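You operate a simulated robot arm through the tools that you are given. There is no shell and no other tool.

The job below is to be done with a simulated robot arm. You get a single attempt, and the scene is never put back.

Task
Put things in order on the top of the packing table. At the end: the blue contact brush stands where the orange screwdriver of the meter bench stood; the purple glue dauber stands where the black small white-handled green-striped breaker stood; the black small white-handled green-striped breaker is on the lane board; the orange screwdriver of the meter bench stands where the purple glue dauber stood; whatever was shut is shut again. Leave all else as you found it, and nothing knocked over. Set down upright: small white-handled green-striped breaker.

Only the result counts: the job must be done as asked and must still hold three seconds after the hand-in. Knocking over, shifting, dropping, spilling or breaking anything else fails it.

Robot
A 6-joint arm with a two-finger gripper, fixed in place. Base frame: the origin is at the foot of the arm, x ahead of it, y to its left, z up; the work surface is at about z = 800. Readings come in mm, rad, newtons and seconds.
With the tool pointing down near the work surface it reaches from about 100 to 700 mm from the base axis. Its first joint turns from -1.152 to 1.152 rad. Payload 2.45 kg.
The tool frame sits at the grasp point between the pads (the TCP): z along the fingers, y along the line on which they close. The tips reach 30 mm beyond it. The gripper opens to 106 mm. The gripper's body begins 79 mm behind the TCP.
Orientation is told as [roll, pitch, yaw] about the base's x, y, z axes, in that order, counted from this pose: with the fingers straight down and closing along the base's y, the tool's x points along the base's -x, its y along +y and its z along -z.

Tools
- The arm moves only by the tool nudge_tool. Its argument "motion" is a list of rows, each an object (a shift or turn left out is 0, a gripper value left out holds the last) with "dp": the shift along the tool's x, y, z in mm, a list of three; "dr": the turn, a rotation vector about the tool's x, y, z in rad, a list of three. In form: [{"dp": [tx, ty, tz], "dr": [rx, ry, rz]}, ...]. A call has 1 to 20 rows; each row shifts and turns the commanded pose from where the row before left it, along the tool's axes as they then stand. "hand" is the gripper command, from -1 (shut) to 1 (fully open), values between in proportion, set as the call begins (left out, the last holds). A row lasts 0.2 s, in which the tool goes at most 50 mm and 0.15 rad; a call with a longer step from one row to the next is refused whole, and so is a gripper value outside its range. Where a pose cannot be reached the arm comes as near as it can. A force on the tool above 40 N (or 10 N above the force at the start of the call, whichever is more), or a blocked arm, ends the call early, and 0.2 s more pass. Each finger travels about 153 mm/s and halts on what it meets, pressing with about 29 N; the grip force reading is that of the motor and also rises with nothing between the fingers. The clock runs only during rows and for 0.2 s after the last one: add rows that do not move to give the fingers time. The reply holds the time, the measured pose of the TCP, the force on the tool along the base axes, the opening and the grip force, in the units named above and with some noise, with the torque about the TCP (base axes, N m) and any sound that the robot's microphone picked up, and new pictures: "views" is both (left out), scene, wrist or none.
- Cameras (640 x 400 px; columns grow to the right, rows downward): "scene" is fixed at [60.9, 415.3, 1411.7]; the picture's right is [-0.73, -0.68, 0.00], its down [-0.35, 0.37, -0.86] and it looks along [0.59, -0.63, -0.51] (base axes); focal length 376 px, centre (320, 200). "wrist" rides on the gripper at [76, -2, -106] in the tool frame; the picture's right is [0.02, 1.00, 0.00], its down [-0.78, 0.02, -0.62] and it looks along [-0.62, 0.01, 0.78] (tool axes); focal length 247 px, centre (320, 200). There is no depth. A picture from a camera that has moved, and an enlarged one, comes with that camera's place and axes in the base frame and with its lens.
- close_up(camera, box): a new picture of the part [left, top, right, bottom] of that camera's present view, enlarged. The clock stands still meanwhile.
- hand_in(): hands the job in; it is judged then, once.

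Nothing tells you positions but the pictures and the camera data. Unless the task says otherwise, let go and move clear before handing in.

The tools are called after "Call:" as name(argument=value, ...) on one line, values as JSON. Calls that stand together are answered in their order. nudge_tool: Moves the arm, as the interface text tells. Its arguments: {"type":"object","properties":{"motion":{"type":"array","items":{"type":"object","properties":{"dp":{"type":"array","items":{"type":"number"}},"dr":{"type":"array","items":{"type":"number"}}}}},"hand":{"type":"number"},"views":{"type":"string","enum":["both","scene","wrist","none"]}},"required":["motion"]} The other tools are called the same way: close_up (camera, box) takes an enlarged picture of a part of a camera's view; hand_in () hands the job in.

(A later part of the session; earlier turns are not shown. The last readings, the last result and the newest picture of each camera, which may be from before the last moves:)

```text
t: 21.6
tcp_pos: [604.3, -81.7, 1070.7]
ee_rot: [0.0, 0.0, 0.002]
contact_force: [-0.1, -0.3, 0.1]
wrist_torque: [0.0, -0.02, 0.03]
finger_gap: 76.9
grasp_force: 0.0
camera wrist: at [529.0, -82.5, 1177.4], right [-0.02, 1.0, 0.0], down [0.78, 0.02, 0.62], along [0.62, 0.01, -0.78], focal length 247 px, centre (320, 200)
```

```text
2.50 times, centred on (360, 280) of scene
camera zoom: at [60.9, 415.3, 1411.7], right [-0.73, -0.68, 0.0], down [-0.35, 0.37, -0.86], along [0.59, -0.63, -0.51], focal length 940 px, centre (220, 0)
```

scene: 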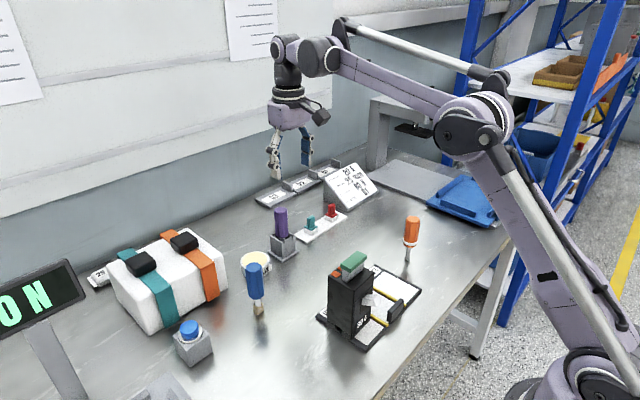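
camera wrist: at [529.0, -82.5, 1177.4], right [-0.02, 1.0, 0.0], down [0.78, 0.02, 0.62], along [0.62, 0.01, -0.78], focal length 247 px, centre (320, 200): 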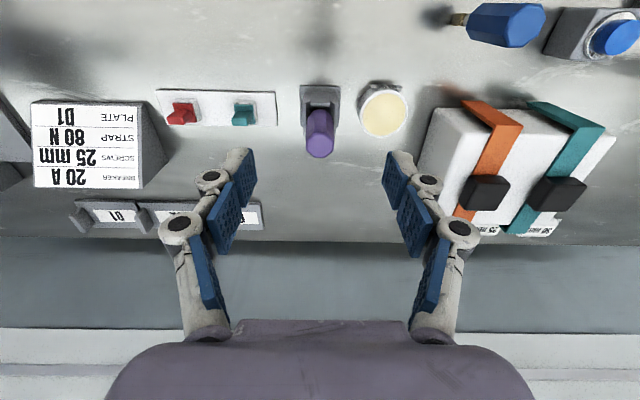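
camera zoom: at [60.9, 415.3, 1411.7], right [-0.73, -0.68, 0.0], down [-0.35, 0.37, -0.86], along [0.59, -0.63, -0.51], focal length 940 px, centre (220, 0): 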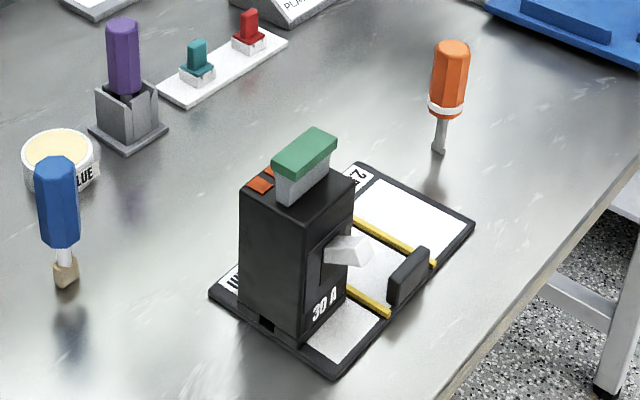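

The dauber stands at about (651, -81), top near z = 930. I move over it and look from just above.

Call:
nudge_tool(motion=[{"dp": [-24, 0.3, 0]}, {"dp": [-23, 0.2, 0]}, {"dp": [0, 0, 30]}, {"dp": [0, 0, 30]}, {}, {}])

Call:
close_up(camera="wrist", box=[220, 80, 420, 240])

Call:
close_up(camera="scene", box=[220, 120, 340, 270])

```text
t: 23.0
tcp_pos: [639.7, -80.1, 1008.9]
ee_rot: [0.001, 0.0, 0.002]
contact_force: [0.1, 0.1, -0.1]
wrist_torque: [-0.01, 0.02, 0.0]
finger_gap: 76.7
grasp_force: 0.0
out of reach, approached as far as the arm can: row 2
camera wrist: at [563.0, -81.5, 1115.9], right [-0.02, 1.0, 0.0], down [0.78, 0.02, 0.62], along [0.62, 0.01, -0.78], focal length 247 px, centre (320, 200)
```

scene: 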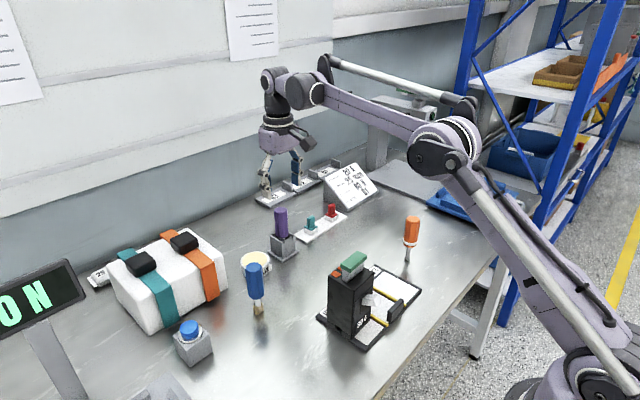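
wrist: 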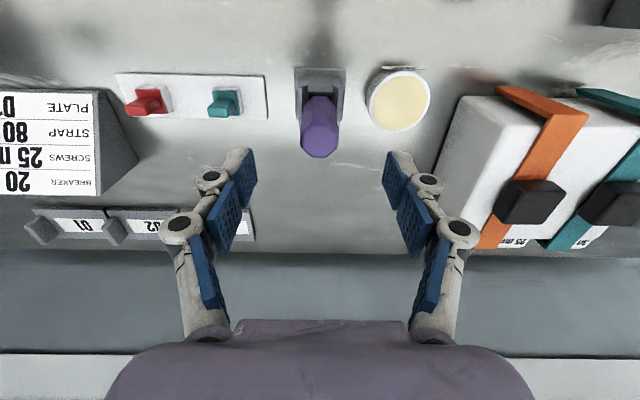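

```text
2.50 times, centred on (320, 160) of wrist
camera zoom: at [563.0, -81.5, 1115.9], right [-0.02, 1.0, 0.0], down [0.78, 0.02, 0.62], along [0.62, 0.01, -0.78], focal length 617 px, centre (320, 300)
```

zoom: 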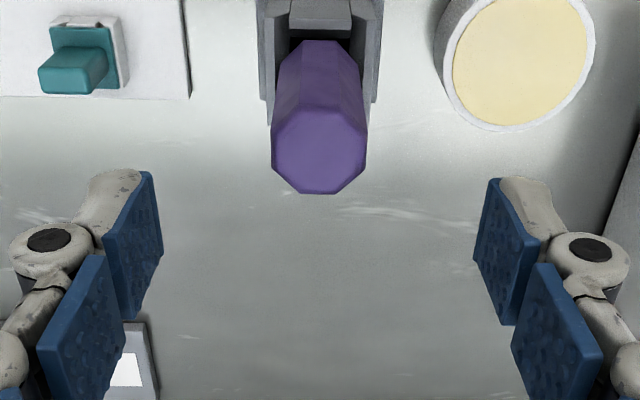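

```text
2.67 times, centred on (280, 195) of scene
camera zoom: at [60.9, 415.3, 1411.7], right [-0.73, -0.68, 0.0], down [-0.35, 0.37, -0.86], along [0.59, -0.63, -0.51], focal length 1002 px, centre (427, 213)
```

zoom: 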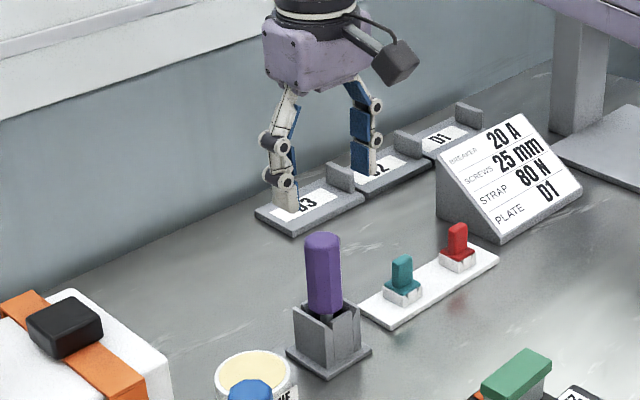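

Dauber centre is near (649, -81), about 31 mm across the flats. I line up over it and start down around it.

Call:
nudge_tool(motion=[{"dp": [-9.5, -0.8, 0]}, {"dp": [0, 0, 25]}, {"dp": [0, 0, 25]}, {"dp": [0, 0, 20]}, {}])

Call:
close_up(camera="wrist", box=[200, 80, 440, 260])

Call:
close_up(camera="scene", box=[240, 150, 330, 270])

```text
t: 24.2
tcp_pos: [650.2, -82.0, 938.6]
ee_rot: [0.001, 0.001, 0.002]
contact_force: [0.1, 1.2, -0.6]
wrist_torque: [-0.01, -0.02, -0.03]
finger_gap: 76.9
grasp_force: 0.1
camera wrist: at [574.6, -83.6, 1045.3], right [-0.02, 1.0, 0.0], down [0.78, 0.02, 0.62], along [0.62, 0.01, -0.78], focal length 247 px, centre (320, 200)
```

scene: 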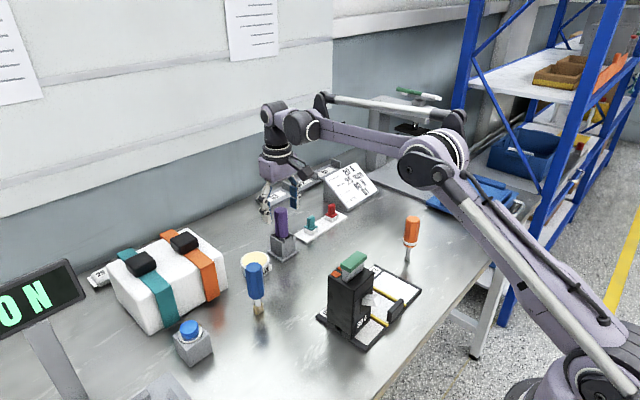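
wrist: 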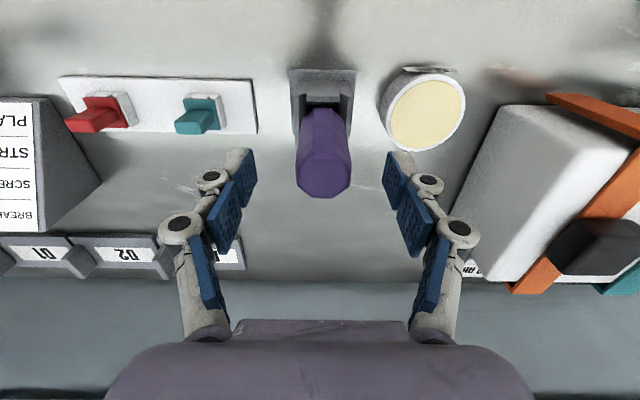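

```text
2.22 times, centred on (320, 170) of wrist
camera zoom: at [574.6, -83.6, 1045.3], right [-0.02, 1.0, 0.0], down [0.78, 0.02, 0.62], along [0.62, 0.01, -0.78], focal length 549 px, centre (320, 267)
```

zoom: 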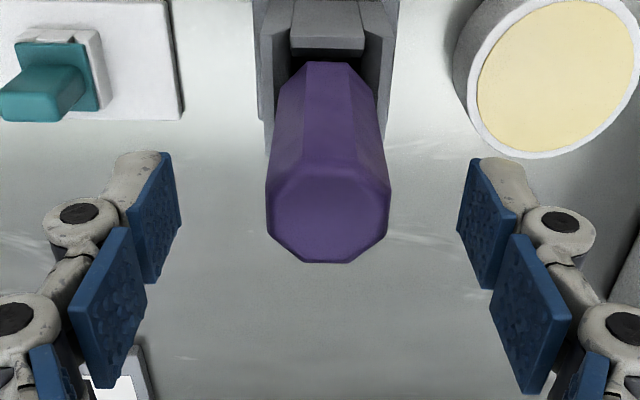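

```text
3.33 times, centred on (285, 210) of scene
camera zoom: at [60.9, 415.3, 1411.7], right [-0.73, -0.68, 0.0], down [-0.35, 0.37, -0.86], along [0.59, -0.63, -0.51], focal length 1253 px, centre (437, 167)
```

zoom: 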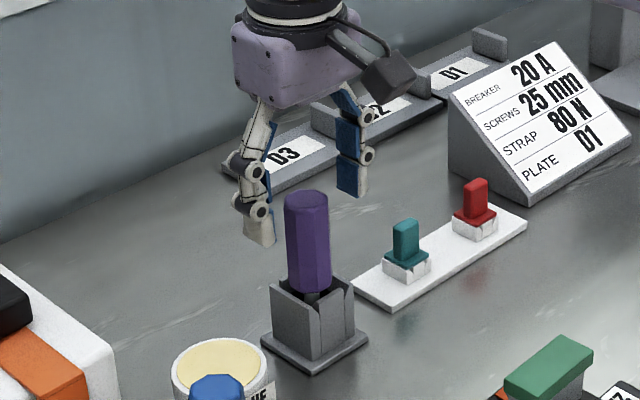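

Correction needed: about +1.5 mm in y and -1.5 mm in x. Then I go down to the grip height and close most of the way for a check.

Call:
nudge_tool(motion=[{"dp": [1.4, 1.5, 0]}, {"dp": [0, 0, 20]}, {"dp": [0, 0, 18]}, {}, {}], hand=0.45, views="none")

Call:
nudge_tool(motion=[{}, {}], hand=-0.28)

Call:
close_up(camera="wrist", box=[220, 100, 420, 250])

Call:
close_up(camera="scene", box=[240, 150, 330, 270])

```text
t: 25.4
tcp_pos: [647.6, -80.4, 900.4]
ee_rot: [-0.001, 0.001, 0.002]
contact_force: [-1.1, -0.6, 0.4]
wrist_torque: [0.0, -0.01, -0.01]
finger_gap: 76.9
grasp_force: 0.1
```

```text
t: 26.0
tcp_pos: [648.3, -78.5, 900.5]
ee_rot: [0.001, 0.0, 0.001]
contact_force: [-0.6, -0.8, 0.0]
wrist_torque: [0.03, -0.02, 0.02]
finger_gap: 38.3
grasp_force: 0.1
camera wrist: at [572.9, -81.6, 1007.0], right [-0.02, 1.0, 0.0], down [0.78, 0.02, 0.62], along [0.62, 0.01, -0.78], focal length 247 px, centre (320, 200)
```

scene: 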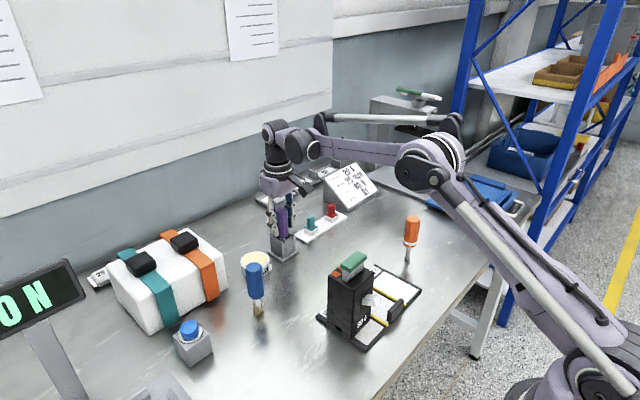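
wrist: 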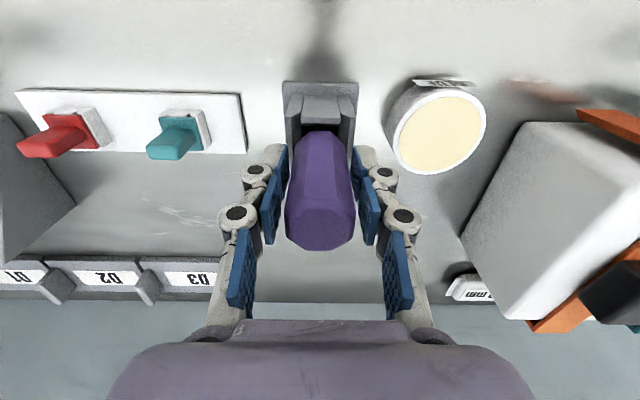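

```text
2.67 times, centred on (320, 175) of wrist
camera zoom: at [572.9, -81.6, 1007.0], right [-0.02, 1.0, 0.0], down [0.78, 0.02, 0.62], along [0.62, 0.01, -0.78], focal length 659 px, centre (320, 267)
```

zoom: 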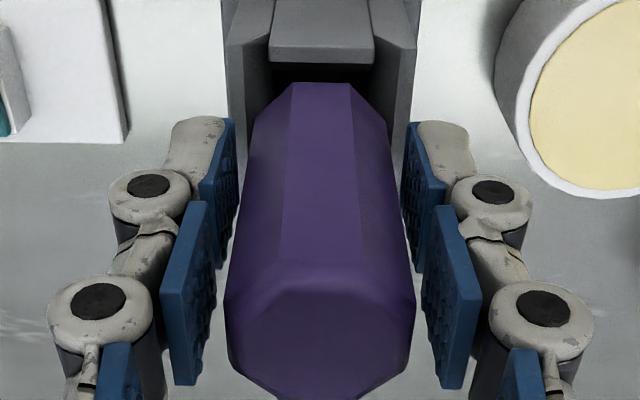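

```text
3.33 times, centred on (285, 210) of scene
camera zoom: at [60.9, 415.3, 1411.7], right [-0.73, -0.68, 0.0], down [-0.35, 0.37, -0.86], along [0.59, -0.63, -0.51], focal length 1253 px, centre (437, 167)
```

zoom: 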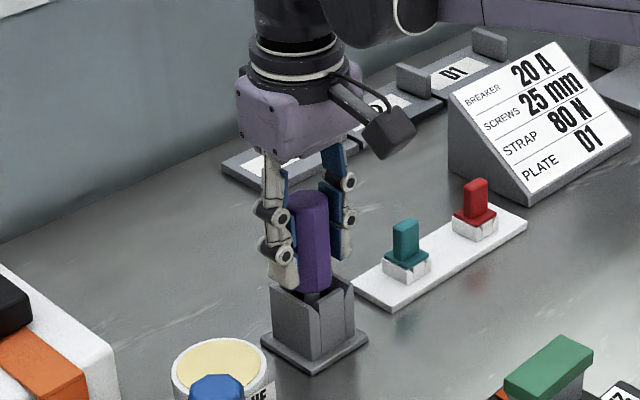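

The handle is centred between the pads. Before gripping I look closely at the holder's structure.

Call:
close_up(camera="scene", box=[262, 220, 306, 265])

Call:
close_up(camera="wrist", box=[270, 70, 370, 150])

```text
8.89 times, centred on (284, 242) of scene
camera zoom: at [60.9, 415.3, 1411.7], right [-0.73, -0.68, 0.0], down [-0.35, 0.37, -0.86], along [0.59, -0.63, -0.51], focal length 3341 px, centre (640, -178)
```

zoom: 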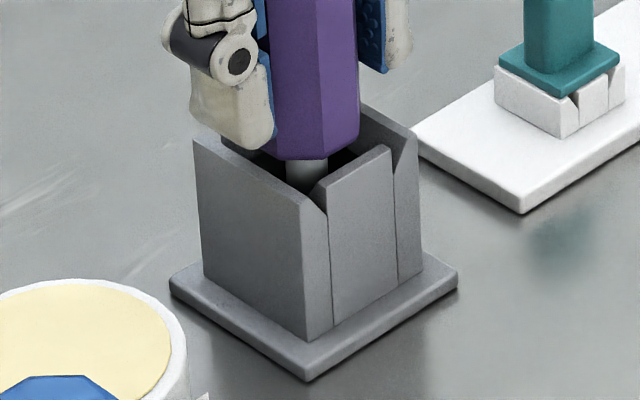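

```text
5.00 times, centred on (320, 110) of wrist
camera zoom: at [572.9, -81.6, 1007.0], right [-0.02, 1.0, 0.0], down [0.78, 0.02, 0.62], along [0.62, 0.01, -0.78], focal length 1235 px, centre (320, 650)
```

zoom: 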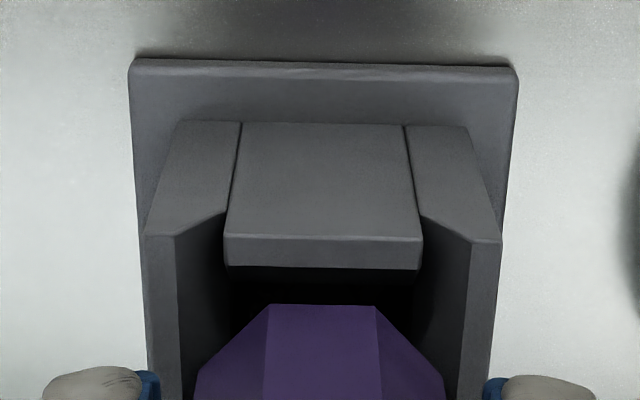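

The dauber's shaft simply stands inside an open box holder. I grip and lift straight up.

Call:
nudge_tool(motion=[{}, {}, {}], hand=-1)

Call:
close_up(camera="wrist", box=[220, 100, 420, 250])

Call:
close_up(camera="scene", box=[240, 170, 330, 270])

```text
t: 26.8
tcp_pos: [649.3, -80.1, 900.7]
ee_rot: [-0.002, -0.001, 0.0]
contact_force: [0.3, -0.6, 2.5]
wrist_torque: [-0.05, -0.04, 0.02]
finger_gap: 30.4
grasp_force: 28.8
camera wrist: at [572.8, -81.6, 1007.1], right [-0.02, 1.0, 0.0], down [0.78, 0.02, 0.62], along [0.62, 0.01, -0.78], focal length 247 px, centre (320, 200)
```

scene: 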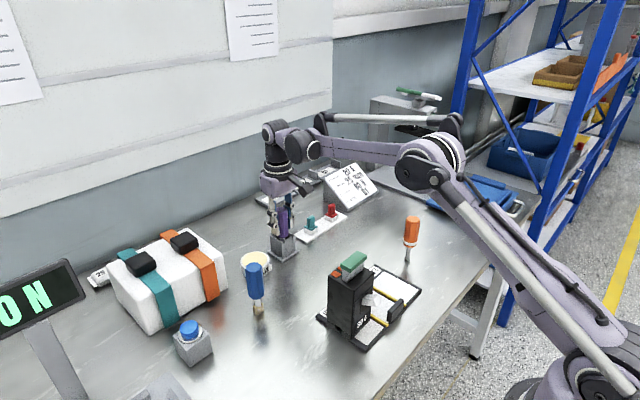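
wrist: 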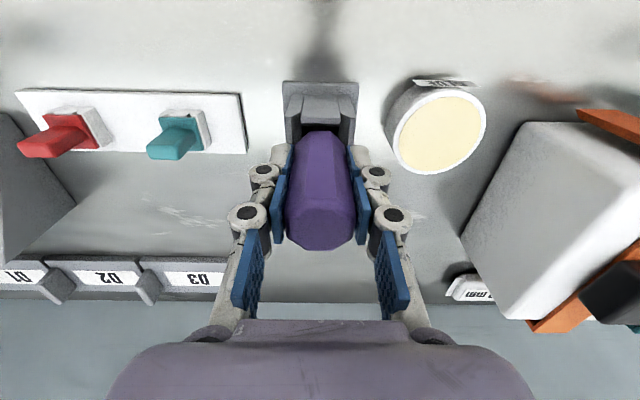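

```text
2.67 times, centred on (320, 175) of wrist
camera zoom: at [572.8, -81.6, 1007.1], right [-0.02, 1.0, 0.0], down [0.78, 0.02, 0.62], along [0.62, 0.01, -0.78], focal length 659 px, centre (320, 267)
```

zoom: 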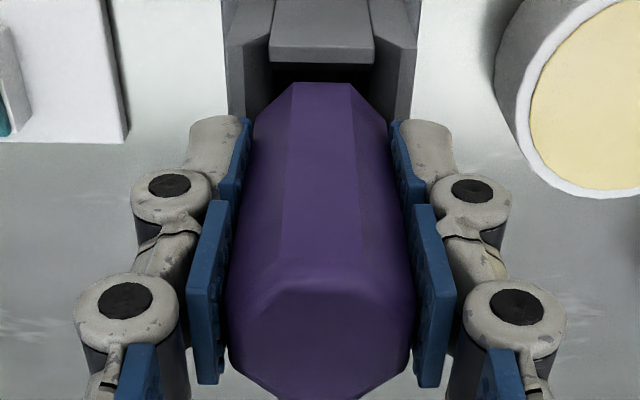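

```text
4.00 times, centred on (285, 220) of scene
camera zoom: at [60.8, 415.3, 1411.7], right [-0.73, -0.68, 0.0], down [-0.35, 0.37, -0.86], along [0.59, -0.63, -0.51], focal length 1503 px, centre (460, 120)
```

zoom: 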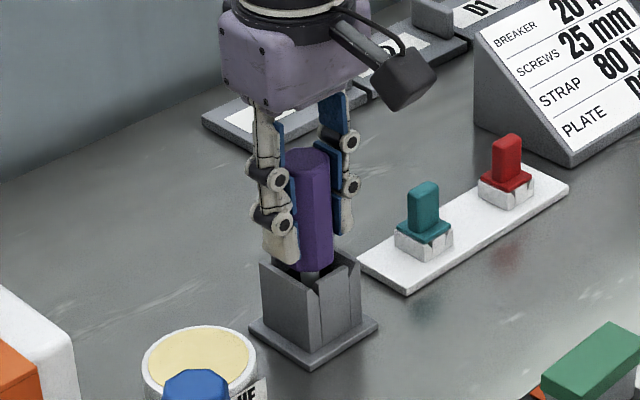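

Gripped at 30.4 mm. I lift in steps.

Call:
nudge_tool(motion=[{"dp": [0, 0, -5]}, {"dp": [0, 0, -15]}, {"dp": [0, 0, -25]}, {"dp": [0, 0, -25]}, {"dp": [0, 0, -20]}, {}])

Call:
close_up(camera="scene", box=[240, 140, 330, 270])

Call:
close_up(camera="wrist", box=[250, 60, 390, 160])

```text
t: 28.2
tcp_pos: [647.8, -79.2, 989.7]
ee_rot: [0.0, 0.001, 0.003]
contact_force: [0.7, 0.4, -0.6]
wrist_torque: [0.0, -0.03, 0.0]
finger_gap: 30.5
grasp_force: 28.6
camera wrist: at [571.6, -80.7, 1096.1], right [-0.02, 1.0, 0.0], down [0.78, 0.02, 0.62], along [0.62, 0.01, -0.78], focal length 247 px, centre (320, 200)
```

scene: 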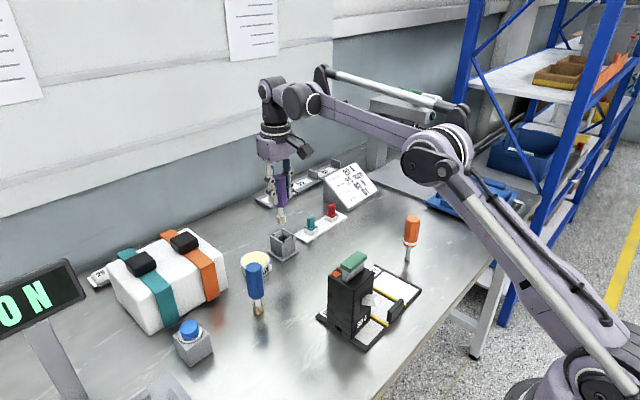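
wrist: 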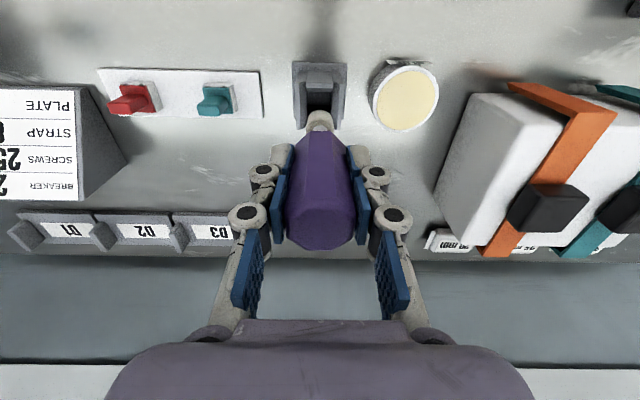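

```text
3.08 times, centred on (285, 205) of scene
camera zoom: at [60.9, 415.3, 1411.7], right [-0.73, -0.68, 0.0], down [-0.35, 0.37, -0.86], along [0.59, -0.63, -0.51], focal length 1156 px, centre (428, 185)
```

zoom: 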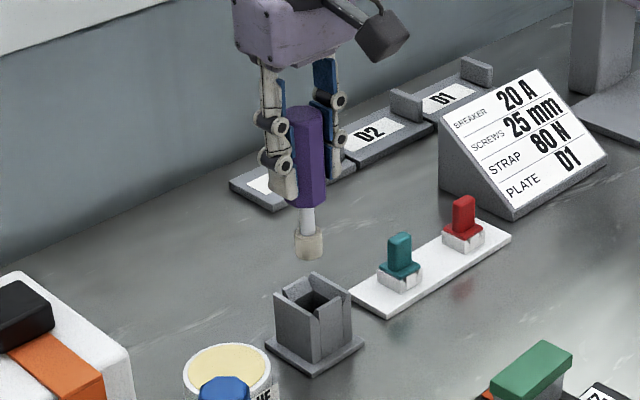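

```text
4.00 times, centred on (320, 110) of wrist
camera zoom: at [571.6, -80.7, 1096.1], right [-0.02, 1.0, 0.0], down [0.78, 0.02, 0.62], along [0.62, 0.01, -0.78], focal length 988 px, centre (320, 560)
```

zoom: 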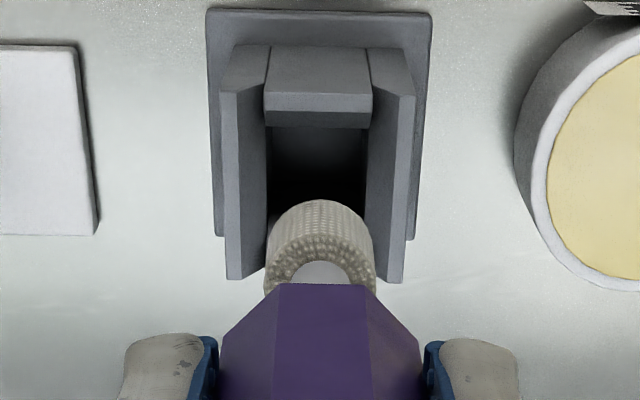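

The dauber hangs upright with its tip about 96 mm below the tool point. I carry it to where the breaker stood, keeping well clear of the screwdriver.

Call:
nudge_tool(motion=[{"dp": [24.4, -35.1, -10]}, {"dp": [24.4, -35.1, -10]}, {"dp": [24.4, -35.1, -10]}, {"dp": [24.4, -35.1, 0]}, {"dp": [24.4, -35.1, 0]}, {"dp": [24.4, -35.1, 0]}, {"dp": [24.4, -35.1, 0]}, {"dp": [24.4, -35.1, 0]}, {"dp": [24.4, -35.1, 0]}, {"dp": [24.4, -35.1, 0]}, {}, {}])

Call:
close_up(camera="scene", box=[240, 190, 340, 270])

```text
t: 30.8
tcp_pos: [404.3, -431.5, 1020.2]
ee_rot: [0.0, -0.001, 0.002]
contact_force: [0.4, -0.8, -0.8]
wrist_torque: [0.01, 0.01, 0.0]
finger_gap: 30.4
grasp_force: 29.0
camera wrist: at [328.2, -433.4, 1126.2], right [-0.02, 1.0, 0.0], down [0.78, 0.02, 0.62], along [0.62, 0.01, -0.78], focal length 247 px, centre (320, 200)
```

scene: 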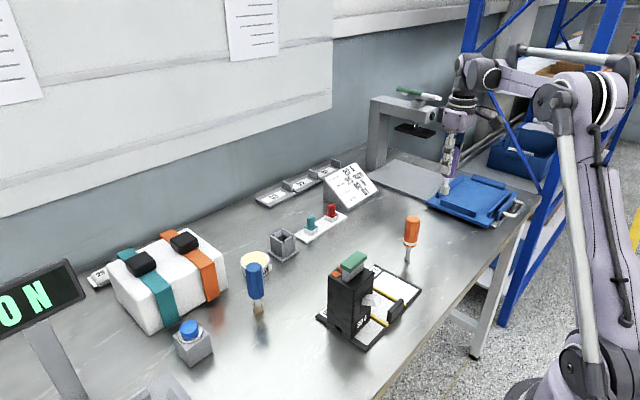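
wrist: 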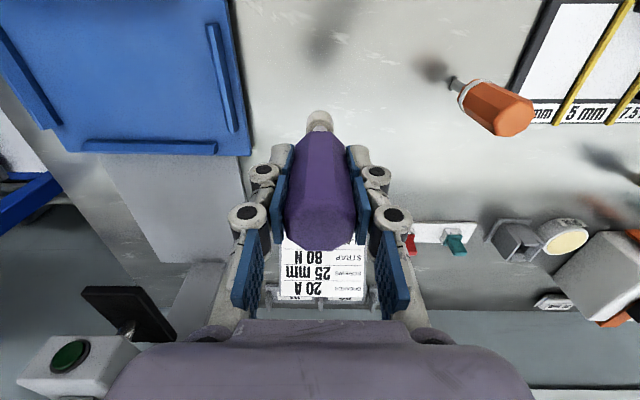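

```text
5.00 times, centred on (290, 230) of scene
camera zoom: at [60.9, 415.3, 1411.7], right [-0.73, -0.68, 0.0], down [-0.35, 0.37, -0.86], along [0.59, -0.63, -0.51], focal length 1879 px, centre (470, 50)
```

zoom: 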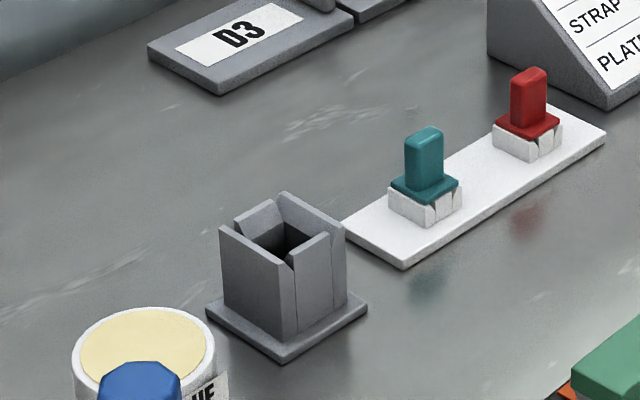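

Now I lower the dauber toward the breaker's old spot.

Call:
nudge_tool(motion=[{"dp": [0, 1, 30]}, {"dp": [0, 0, 35]}, {"dp": [0, 0, 30]}, {"dp": [0, 0, 18]}, {}, {}])

Call:
close_up(camera="scene", box=[400, 150, 490, 260])

Call:
close_up(camera="wrist", box=[220, 60, 420, 260])

```text
t: 32.2
tcp_pos: [404.4, -430.4, 906.9]
ee_rot: [-0.001, -0.002, 0.003]
contact_force: [0.8, 0.5, -0.9]
wrist_torque: [-0.02, 0.0, 0.0]
finger_gap: 30.3
grasp_force: 29.0
camera wrist: at [328.8, -432.3, 1014.4], right [-0.02, 1.0, 0.0], down [0.78, 0.02, 0.62], along [0.62, 0.01, -0.78], focal length 247 px, centre (320, 200)
```

scene: 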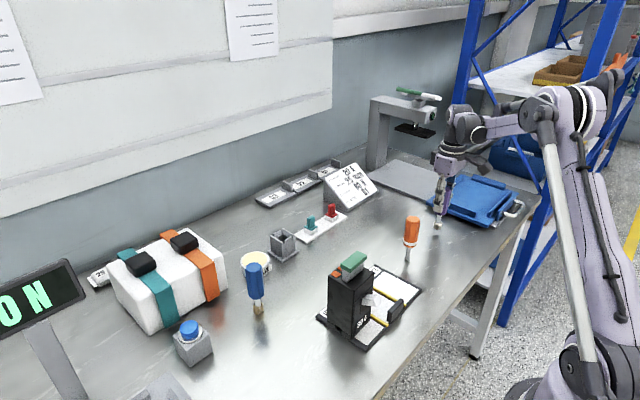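
wrist: 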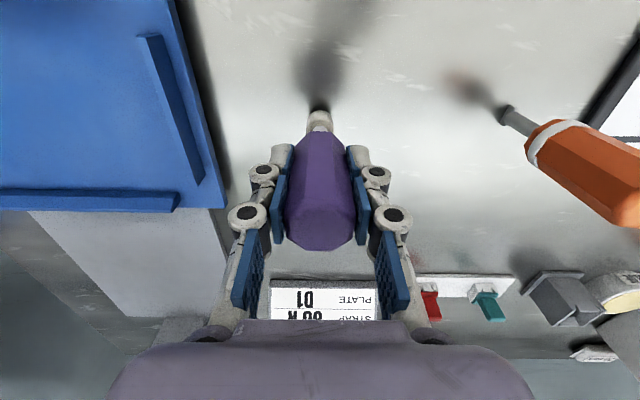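

```text
3.64 times, centred on (445, 205) of scene
camera zoom: at [60.9, 415.3, 1411.7], right [-0.73, -0.68, 0.0], down [-0.35, 0.37, -0.86], along [0.59, -0.63, -0.51], focal length 1367 px, centre (-134, 182)
```

zoom: 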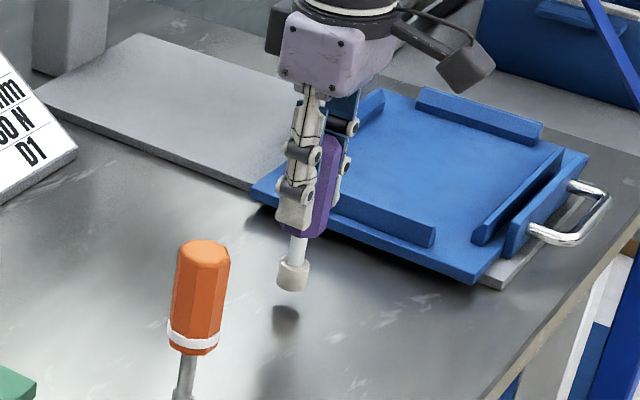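

```text
2.00 times, centred on (320, 160) of wrist
camera zoom: at [328.8, -432.3, 1014.4], right [-0.02, 1.0, 0.0], down [0.78, 0.02, 0.62], along [0.62, 0.01, -0.78], focal length 494 px, centre (320, 280)
```

zoom: 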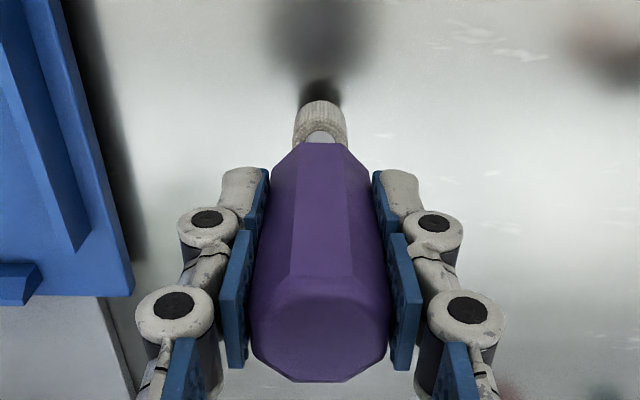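

The tip is several millimetres above the table. I lower in fine steps until it touches.

Call:
nudge_tool(motion=[{"dp": [0, 0, 3]}, {"dp": [0, 0, 1]}, {}], views="none")

Call:
nudge_tool(motion=[{"dp": [0, 0, 1]}, {}], views="none")

Call:
nudge_tool(motion=[{"dp": [0, 0, 1]}, {}])

Call:
close_up(camera="scene", box=[400, 150, 490, 260])

```text
t: 33.0
tcp_pos: [404.4, -429.2, 902.8]
ee_rot: [-0.001, 0.0, 0.001]
contact_force: [0.6, 0.0, -0.8]
wrist_torque: [0.01, 0.02, -0.01]
finger_gap: 30.4
grasp_force: 29.3
```

```text
t: 33.6
tcp_pos: [404.1, -431.0, 902.5]
ee_rot: [-0.001, 0.0, 0.002]
contact_force: [0.2, -0.7, -1.5]
wrist_torque: [0.01, 0.05, -0.01]
finger_gap: 30.3
grasp_force: 29.0
```

```text
t: 34.2
tcp_pos: [403.5, -430.0, 901.5]
ee_rot: [0.0, 0.001, 0.002]
contact_force: [0.4, -0.3, -0.7]
wrist_torque: [0.01, -0.04, 0.02]
finger_gap: 30.4
grasp_force: 28.9
camera wrist: at [327.8, -431.6, 1008.0], right [-0.02, 1.0, 0.0], down [0.78, 0.02, 0.62], along [0.62, 0.01, -0.78], focal length 247 px, centre (320, 200)
```

scene: 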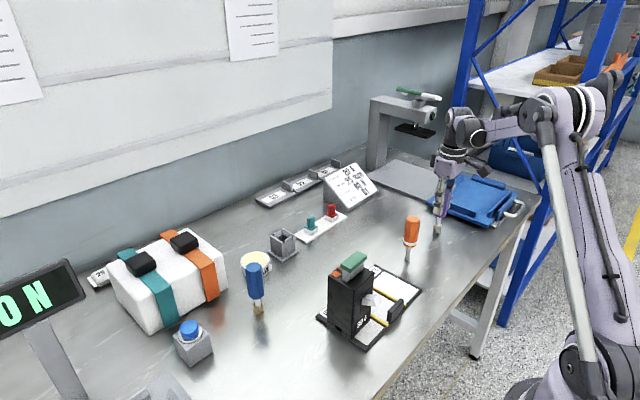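
wrist: 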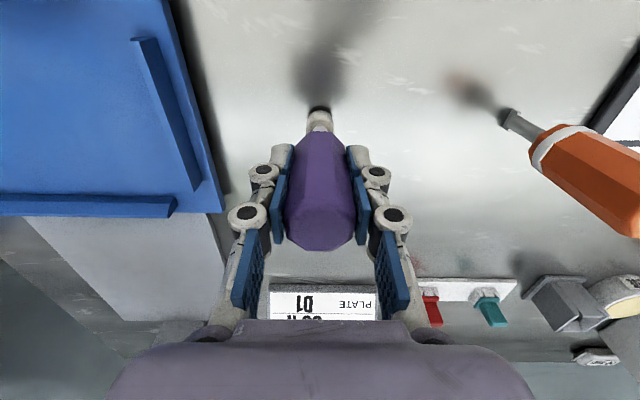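

```text
3.64 times, centred on (445, 205) of scene
camera zoom: at [60.9, 415.3, 1411.7], right [-0.73, -0.68, 0.0], down [-0.35, 0.37, -0.86], along [0.59, -0.63, -0.51], focal length 1367 px, centre (-134, 182)
```

zoom: 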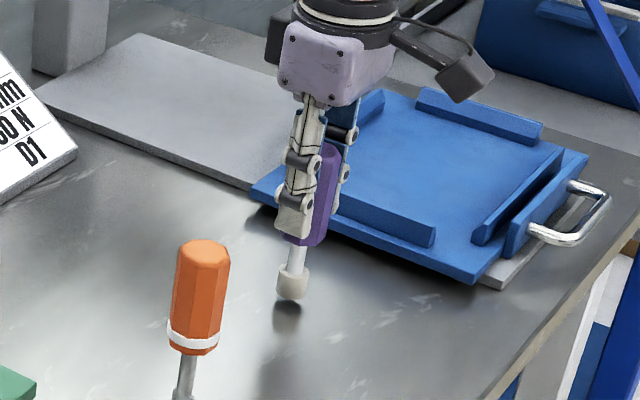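

Nearly there, so I continue one millimetre at a time.

Call:
nudge_tool(motion=[{"dp": [0, 0, 1]}, {}], views="none")

Call:
nudge_tool(motion=[{"dp": [0, 0, 1]}, {}], views="none")

Call:
nudge_tool(motion=[{"dp": [0, 0, 0.7]}, {}], views="none")

```text
t: 34.8
tcp_pos: [404.0, -430.4, 900.4]
ee_rot: [0.002, 0.0, 0.001]
contact_force: [0.3, -0.1, -1.9]
wrist_torque: [-0.02, 0.02, 0.0]
finger_gap: 30.4
grasp_force: 28.9
```

```text
t: 35.4
tcp_pos: [404.2, -429.3, 900.6]
ee_rot: [0.0, 0.001, 0.001]
contact_force: [-0.7, 0.2, 0.0]
wrist_torque: [-0.01, 0.0, 0.01]
finger_gap: 30.4
grasp_force: 28.3
```

```text
t: 36.0
tcp_pos: [404.2, -429.1, 899.4]
ee_rot: [-0.001, 0.0, 0.002]
contact_force: [-1.4, 0.0, -0.7]
wrist_torque: [-0.02, 0.02, 0.01]
finger_gap: 30.6
grasp_force: 29.7
```

Call:
nudge_tool(motion=[{"dp": [0, 0, 0.7]}, {}], views="none")

Call:
nudge_tool(motion=[{"dp": [0, 0, 0.7]}, {}])

Call:
close_up(camera="scene", box=[415, 190, 465, 250])

```text
t: 36.6
tcp_pos: [404.7, -430.6, 898.3]
ee_rot: [0.0, -0.001, 0.002]
contact_force: [-0.1, -0.2, -0.7]
wrist_torque: [-0.03, -0.01, -0.03]
finger_gap: 30.6
grasp_force: 29.5
```

```text
t: 37.2
tcp_pos: [404.1, -429.5, 896.9]
ee_rot: [0.0, -0.002, 0.001]
contact_force: [0.7, -0.6, 0.5]
wrist_torque: [0.01, 0.0, 0.03]
finger_gap: 30.5
grasp_force: 28.8
camera wrist: at [327.9, -431.9, 1003.8], right [-0.02, 1.0, 0.0], down [0.78, 0.02, 0.62], along [0.62, 0.01, -0.78], focal length 247 px, centre (320, 200)
```

scene: 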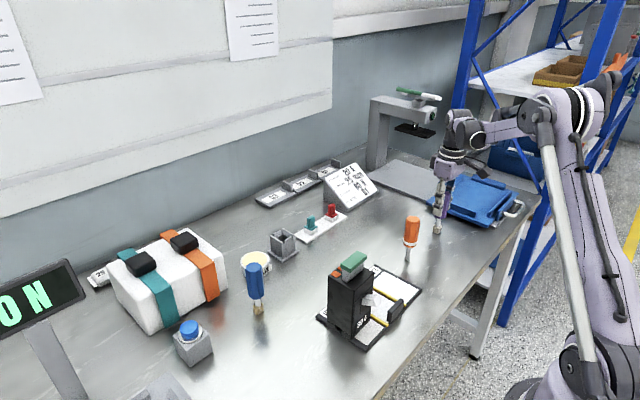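
wrist: 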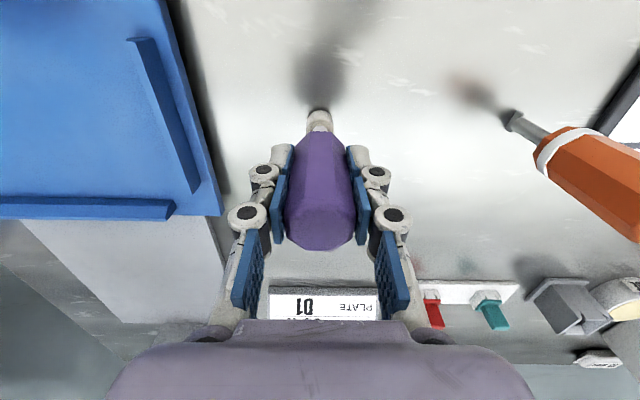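

```text
6.67 times, centred on (440, 220) of scene
camera zoom: at [60.9, 415.3, 1411.7], right [-0.73, -0.68, 0.0], down [-0.35, 0.37, -0.86], along [0.59, -0.63, -0.51], focal length 2506 px, centre (-480, 67)
```

zoom: 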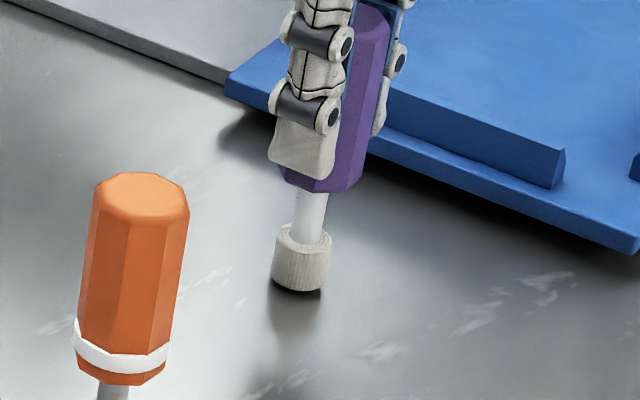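

The tip is almost touching. I take two more half-millimetre steps with force checks.

Call:
nudge_tool(motion=[{"dp": [0, 0, 0.5]}, {}], views="none")

Call:
nudge_tool(motion=[{"dp": [0, 0, 0.5]}, {}], views="none")

```text
t: 37.8
tcp_pos: [403.8, -429.8, 896.4]
ee_rot: [-0.001, 0.0, 0.001]
contact_force: [0.0, 0.6, -0.8]
wrist_torque: [0.03, 0.0, 0.01]
finger_gap: 30.2
grasp_force: 28.8
```

```text
t: 38.4
tcp_pos: [403.7, -429.4, 895.9]
ee_rot: [-0.001, 0.0, 0.001]
contact_force: [-0.3, -0.2, -0.9]
wrist_torque: [0.02, 0.01, -0.01]
finger_gap: 30.2
grasp_force: 28.8
```

Call:
nudge_tool(motion=[{"dp": [0, 0, 0.5]}, {}], views="none")

Call:
nudge_tool(motion=[{"dp": [0, 0, 0.5]}, {}], views="none")

Call:
close_up(camera="scene", box=[425, 210, 455, 245])

```text
t: 39.0
tcp_pos: [404.4, -430.2, 895.6]
ee_rot: [0.001, 0.001, 0.001]
contact_force: [-0.6, -0.9, -0.3]
wrist_torque: [0.0, 0.03, 0.0]
finger_gap: 30.6
grasp_force: 28.9
```

```text
t: 39.6
tcp_pos: [404.5, -429.4, 894.3]
ee_rot: [0.0, -0.002, 0.001]
contact_force: [-0.4, 0.6, 0.4]
wrist_torque: [-0.01, -0.04, -0.02]
finger_gap: 30.5
grasp_force: 28.4
```

```text
11.43 times, centred on (440, 228) of scene
camera zoom: at [60.9, 415.3, 1411.7], right [-0.73, -0.68, 0.0], down [-0.35, 0.37, -0.86], along [0.59, -0.63, -0.51], focal length 4295 px, centre (-1051, -114)
```

zoom: 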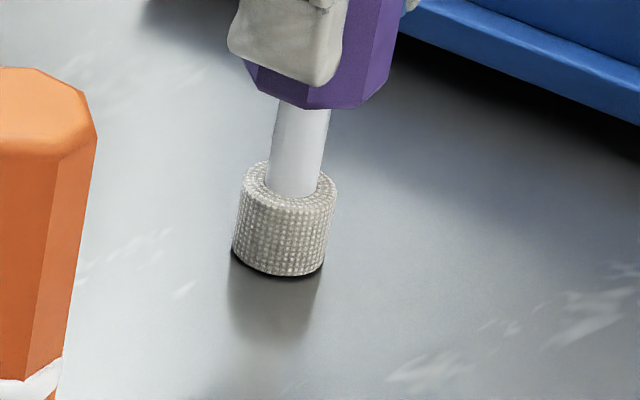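

There is still no contact force, so I continue.

Call:
nudge_tool(motion=[{"dp": [0, 0, 0.5]}, {}], views="none")

Call:
nudge_tool(motion=[{"dp": [0, 0, 0.5]}, {}], views="none")

Call:
close_up(camera="scene", box=[425, 210, 455, 245])

```text
t: 40.2
tcp_pos: [405.8, -429.8, 894.3]
ee_rot: [-0.001, -0.001, 0.002]
contact_force: [0.0, 0.8, 2.6]
wrist_torque: [-0.02, 0.0, 0.03]
finger_gap: 30.4
grasp_force: 28.8
```

```text
t: 40.8
tcp_pos: [404.3, -430.0, 894.5]
ee_rot: [0.001, -0.001, 0.002]
contact_force: [2.4, -0.8, 16.1]
wrist_torque: [-0.04, -0.22, 0.02]
finger_gap: 30.5
grasp_force: 28.9
```

```text
11.43 times, centred on (440, 228) of scene
camera zoom: at [60.7, 415.5, 1411.7], right [-0.73, -0.68, 0.0], down [-0.35, 0.37, -0.86], along [0.59, -0.63, -0.51], focal length 4295 px, centre (-1051, -114)
```

zoom: 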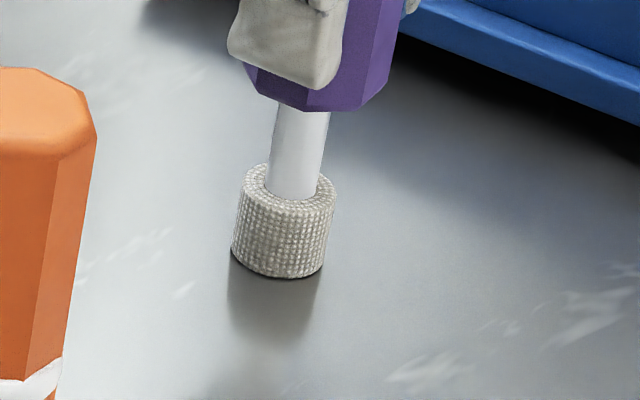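

It has contacted the table. I relieve the pressure and open the fingers.

Call:
nudge_tool(motion=[{"dp": [0, 0, -0.5]}, {}, {}], views="none")

Call:
nudge_tool(motion=[{}, {}, {}], hand=0.0)

Call:
close_up(camera="scene", box=[400, 150, 490, 260])

Call:
close_up(camera="wrist", box=[220, 60, 420, 260])

```text
t: 41.6
tcp_pos: [403.4, -429.8, 894.4]
ee_rot: [-0.001, 0.0, 0.002]
contact_force: [3.4, -2.1, 14.3]
wrist_torque: [-0.18, -0.41, 0.01]
finger_gap: 30.4
grasp_force: 29.3
```

```text
t: 42.4
tcp_pos: [405.6, -429.9, 893.2]
ee_rot: [-0.001, 0.0, 0.002]
contact_force: [0.5, 0.6, -0.6]
wrist_torque: [0.02, -0.01, -0.02]
finger_gap: 53.2
grasp_force: 0.0
camera wrist: at [328.0, -431.8, 1000.7], right [-0.02, 1.0, 0.0], down [0.78, 0.02, 0.62], along [0.62, 0.01, -0.78], focal length 247 px, centre (320, 200)
```

scene: 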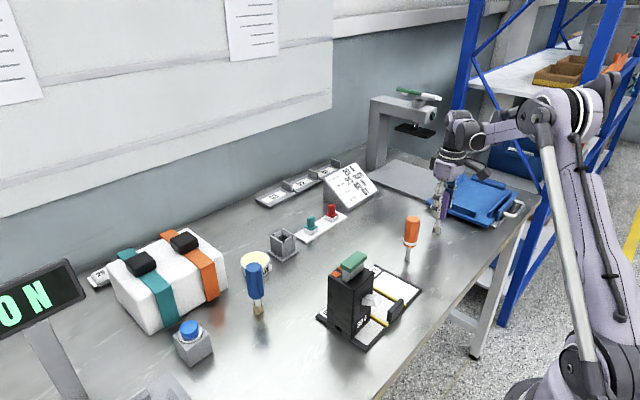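
wrist: 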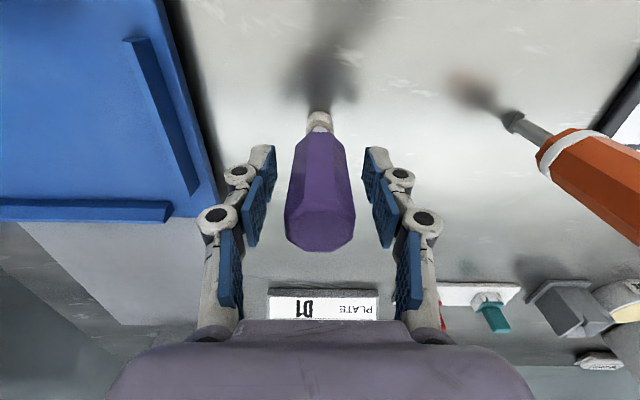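

```text
3.64 times, centred on (445, 205) of scene
camera zoom: at [60.9, 415.3, 1411.7], right [-0.73, -0.68, 0.0], down [-0.35, 0.37, -0.86], along [0.59, -0.63, -0.51], focal length 1367 px, centre (-134, 182)
```

zoom: 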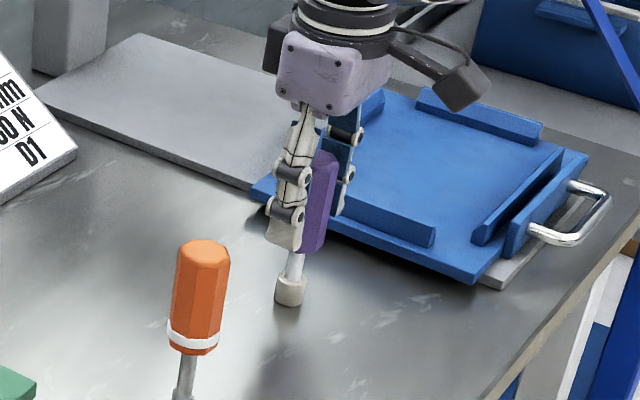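

```text
2.00 times, centred on (320, 160) of wrist
camera zoom: at [328.0, -431.8, 1000.7], right [-0.02, 1.0, 0.0], down [0.78, 0.02, 0.62], along [0.62, 0.01, -0.78], focal length 494 px, centre (320, 280)
```

zoom: 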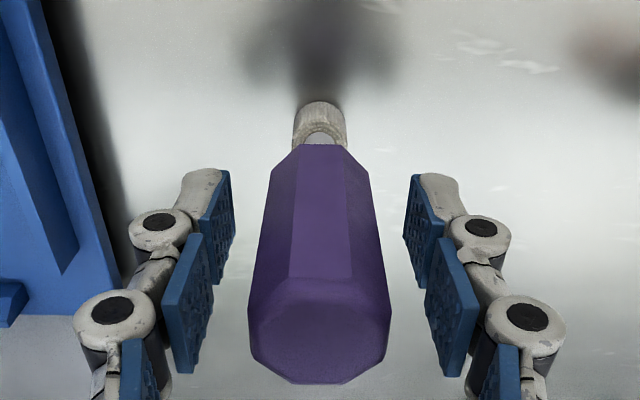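

The dauber stands on its own. I rise straight up and go over to the orange screwdriver.

Call:
nudge_tool(motion=[{"dp": [0, 0, -10]}, {"dp": [0, 0, -30]}, {"dp": [0, 0, -35]}, {"dp": [0, 0, -35]}, {"dp": [0, 0, -20]}, {"dp": [2, 40, 0]}, {"dp": [2, 40, 0]}, {"dp": [0, 40, 0]}, {"dp": [0, 39, 0]}, {}, {}], hand=0.3)

Call:
close_up(camera="wrist", box=[220, 60, 420, 220])

Call:
close_up(camera="scene", box=[380, 150, 480, 270])

```text
t: 44.8
tcp_pos: [400.2, -270.7, 1022.3]
ee_rot: [0.0, -0.001, 0.002]
contact_force: [-0.4, 0.1, 0.5]
wrist_torque: [0.0, -0.02, -0.03]
finger_gap: 69.0
grasp_force: 0.1
camera wrist: at [323.8, -272.9, 1129.7], right [-0.02, 1.0, 0.0], down [0.78, 0.02, 0.62], along [0.62, 0.01, -0.78], focal length 247 px, centre (320, 200)
```

scene: 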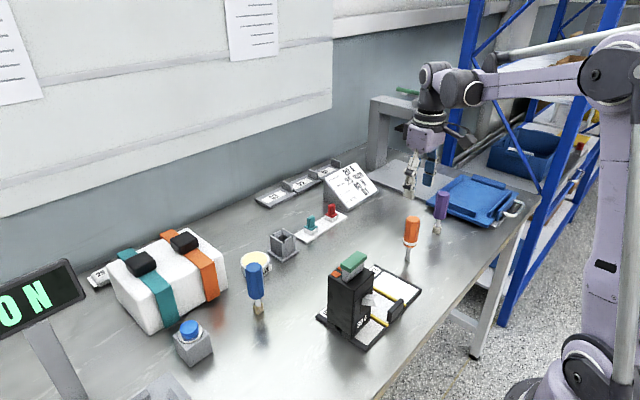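
wrist: 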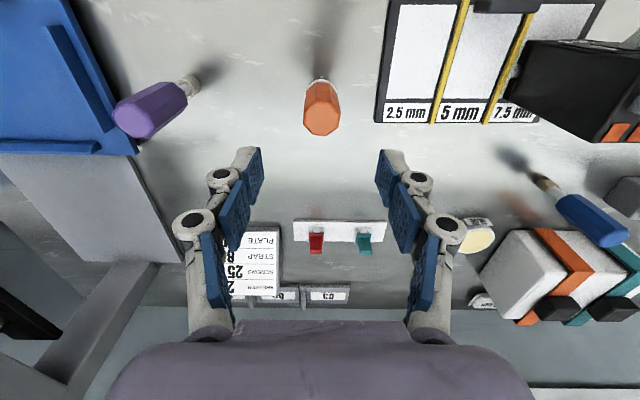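

```text
2.50 times, centred on (320, 140) of wrist
camera zoom: at [323.8, -272.9, 1129.7], right [-0.02, 1.0, 0.0], down [0.78, 0.02, 0.62], along [0.62, 0.01, -0.78], focal length 617 px, centre (320, 350)
```

zoom: 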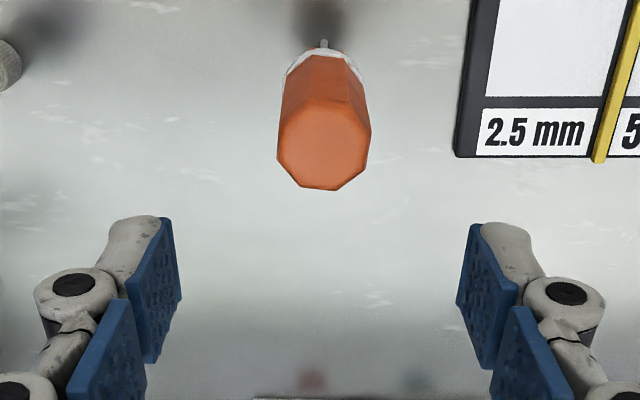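

```text
3.33 times, centred on (430, 210) of scene
camera zoom: at [60.8, 415.3, 1411.7], right [-0.73, -0.68, 0.0], down [-0.35, 0.37, -0.86], along [0.59, -0.63, -0.51], focal length 1253 px, centre (-47, 167)
```

zoom: 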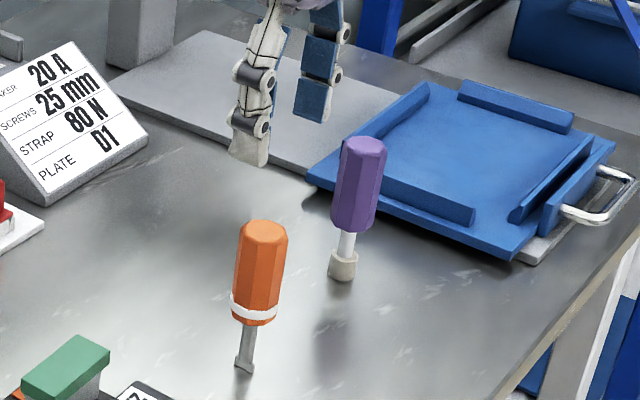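

Both tools stand upright. The screwdriver's centre is about (396, -270), with its flats turned about -0.1 rad, so I align and go partway down.

Call:
nudge_tool(motion=[{"dp": [4.2, 1, 0]}, {"dr": [0, 0, 0.1]}, {"dp": [0, 0, 30]}, {"dp": [0, 0, 30]}, {"dp": [0, 0, 22]}, {}, {}])

Call:
close_up(camera="wrist", box=[200, 80, 440, 260])

Call:
close_up(camera="scene", box=[370, 160, 460, 280])

```text
t: 46.4
tcp_pos: [398.0, -268.0, 941.8]
ee_rot: [-0.001, -0.001, -0.1]
contact_force: [-0.6, -1.0, 0.6]
wrist_torque: [0.01, 0.01, -0.02]
finger_gap: 69.2
grasp_force: 0.1
camera wrist: at [320.9, -263.0, 1049.2], right [0.08, 1.0, 0.0], down [0.78, -0.06, 0.62], along [0.62, -0.05, -0.78], focal length 247 px, centre (320, 200)
```

scene: 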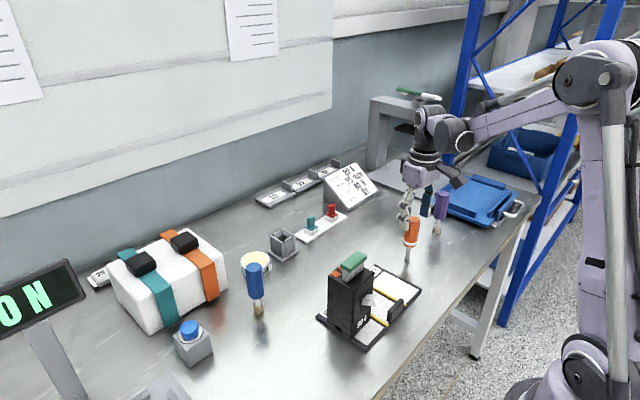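
wrist: 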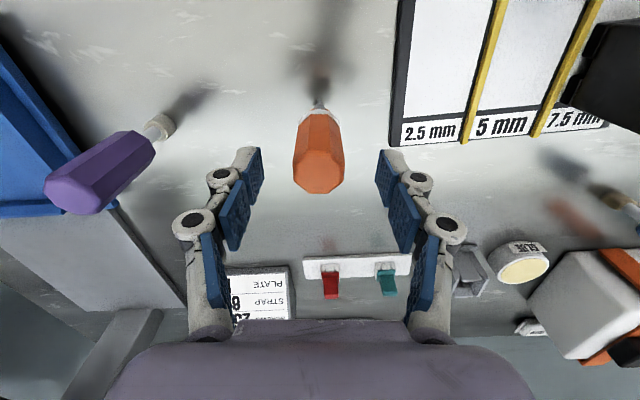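

```text
2.22 times, centred on (320, 170) of wrist
camera zoom: at [320.9, -263.0, 1049.2], right [0.08, 1.0, 0.0], down [0.78, -0.06, 0.62], along [0.62, -0.05, -0.78], focal length 549 px, centre (320, 267)
```

zoom: 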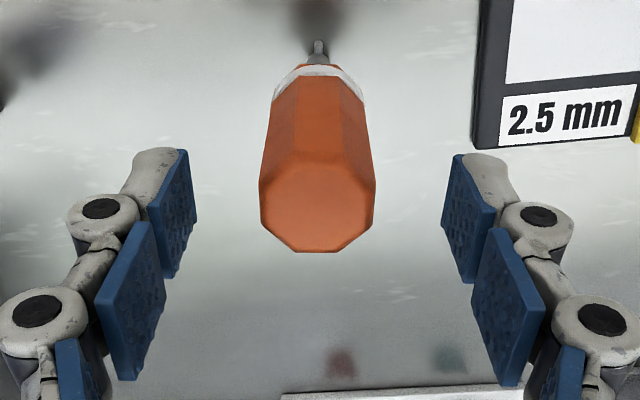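

```text
3.33 times, centred on (415, 220) of scene
camera zoom: at [60.9, 415.3, 1411.7], right [-0.73, -0.68, 0.0], down [-0.35, 0.37, -0.86], along [0.59, -0.63, -0.51], focal length 1253 px, centre (3, 133)
```

zoom: 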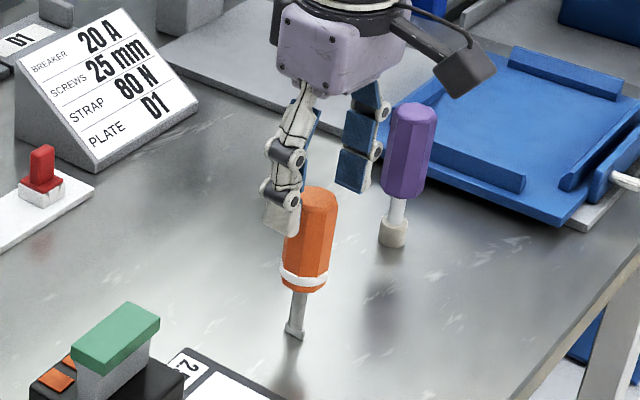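

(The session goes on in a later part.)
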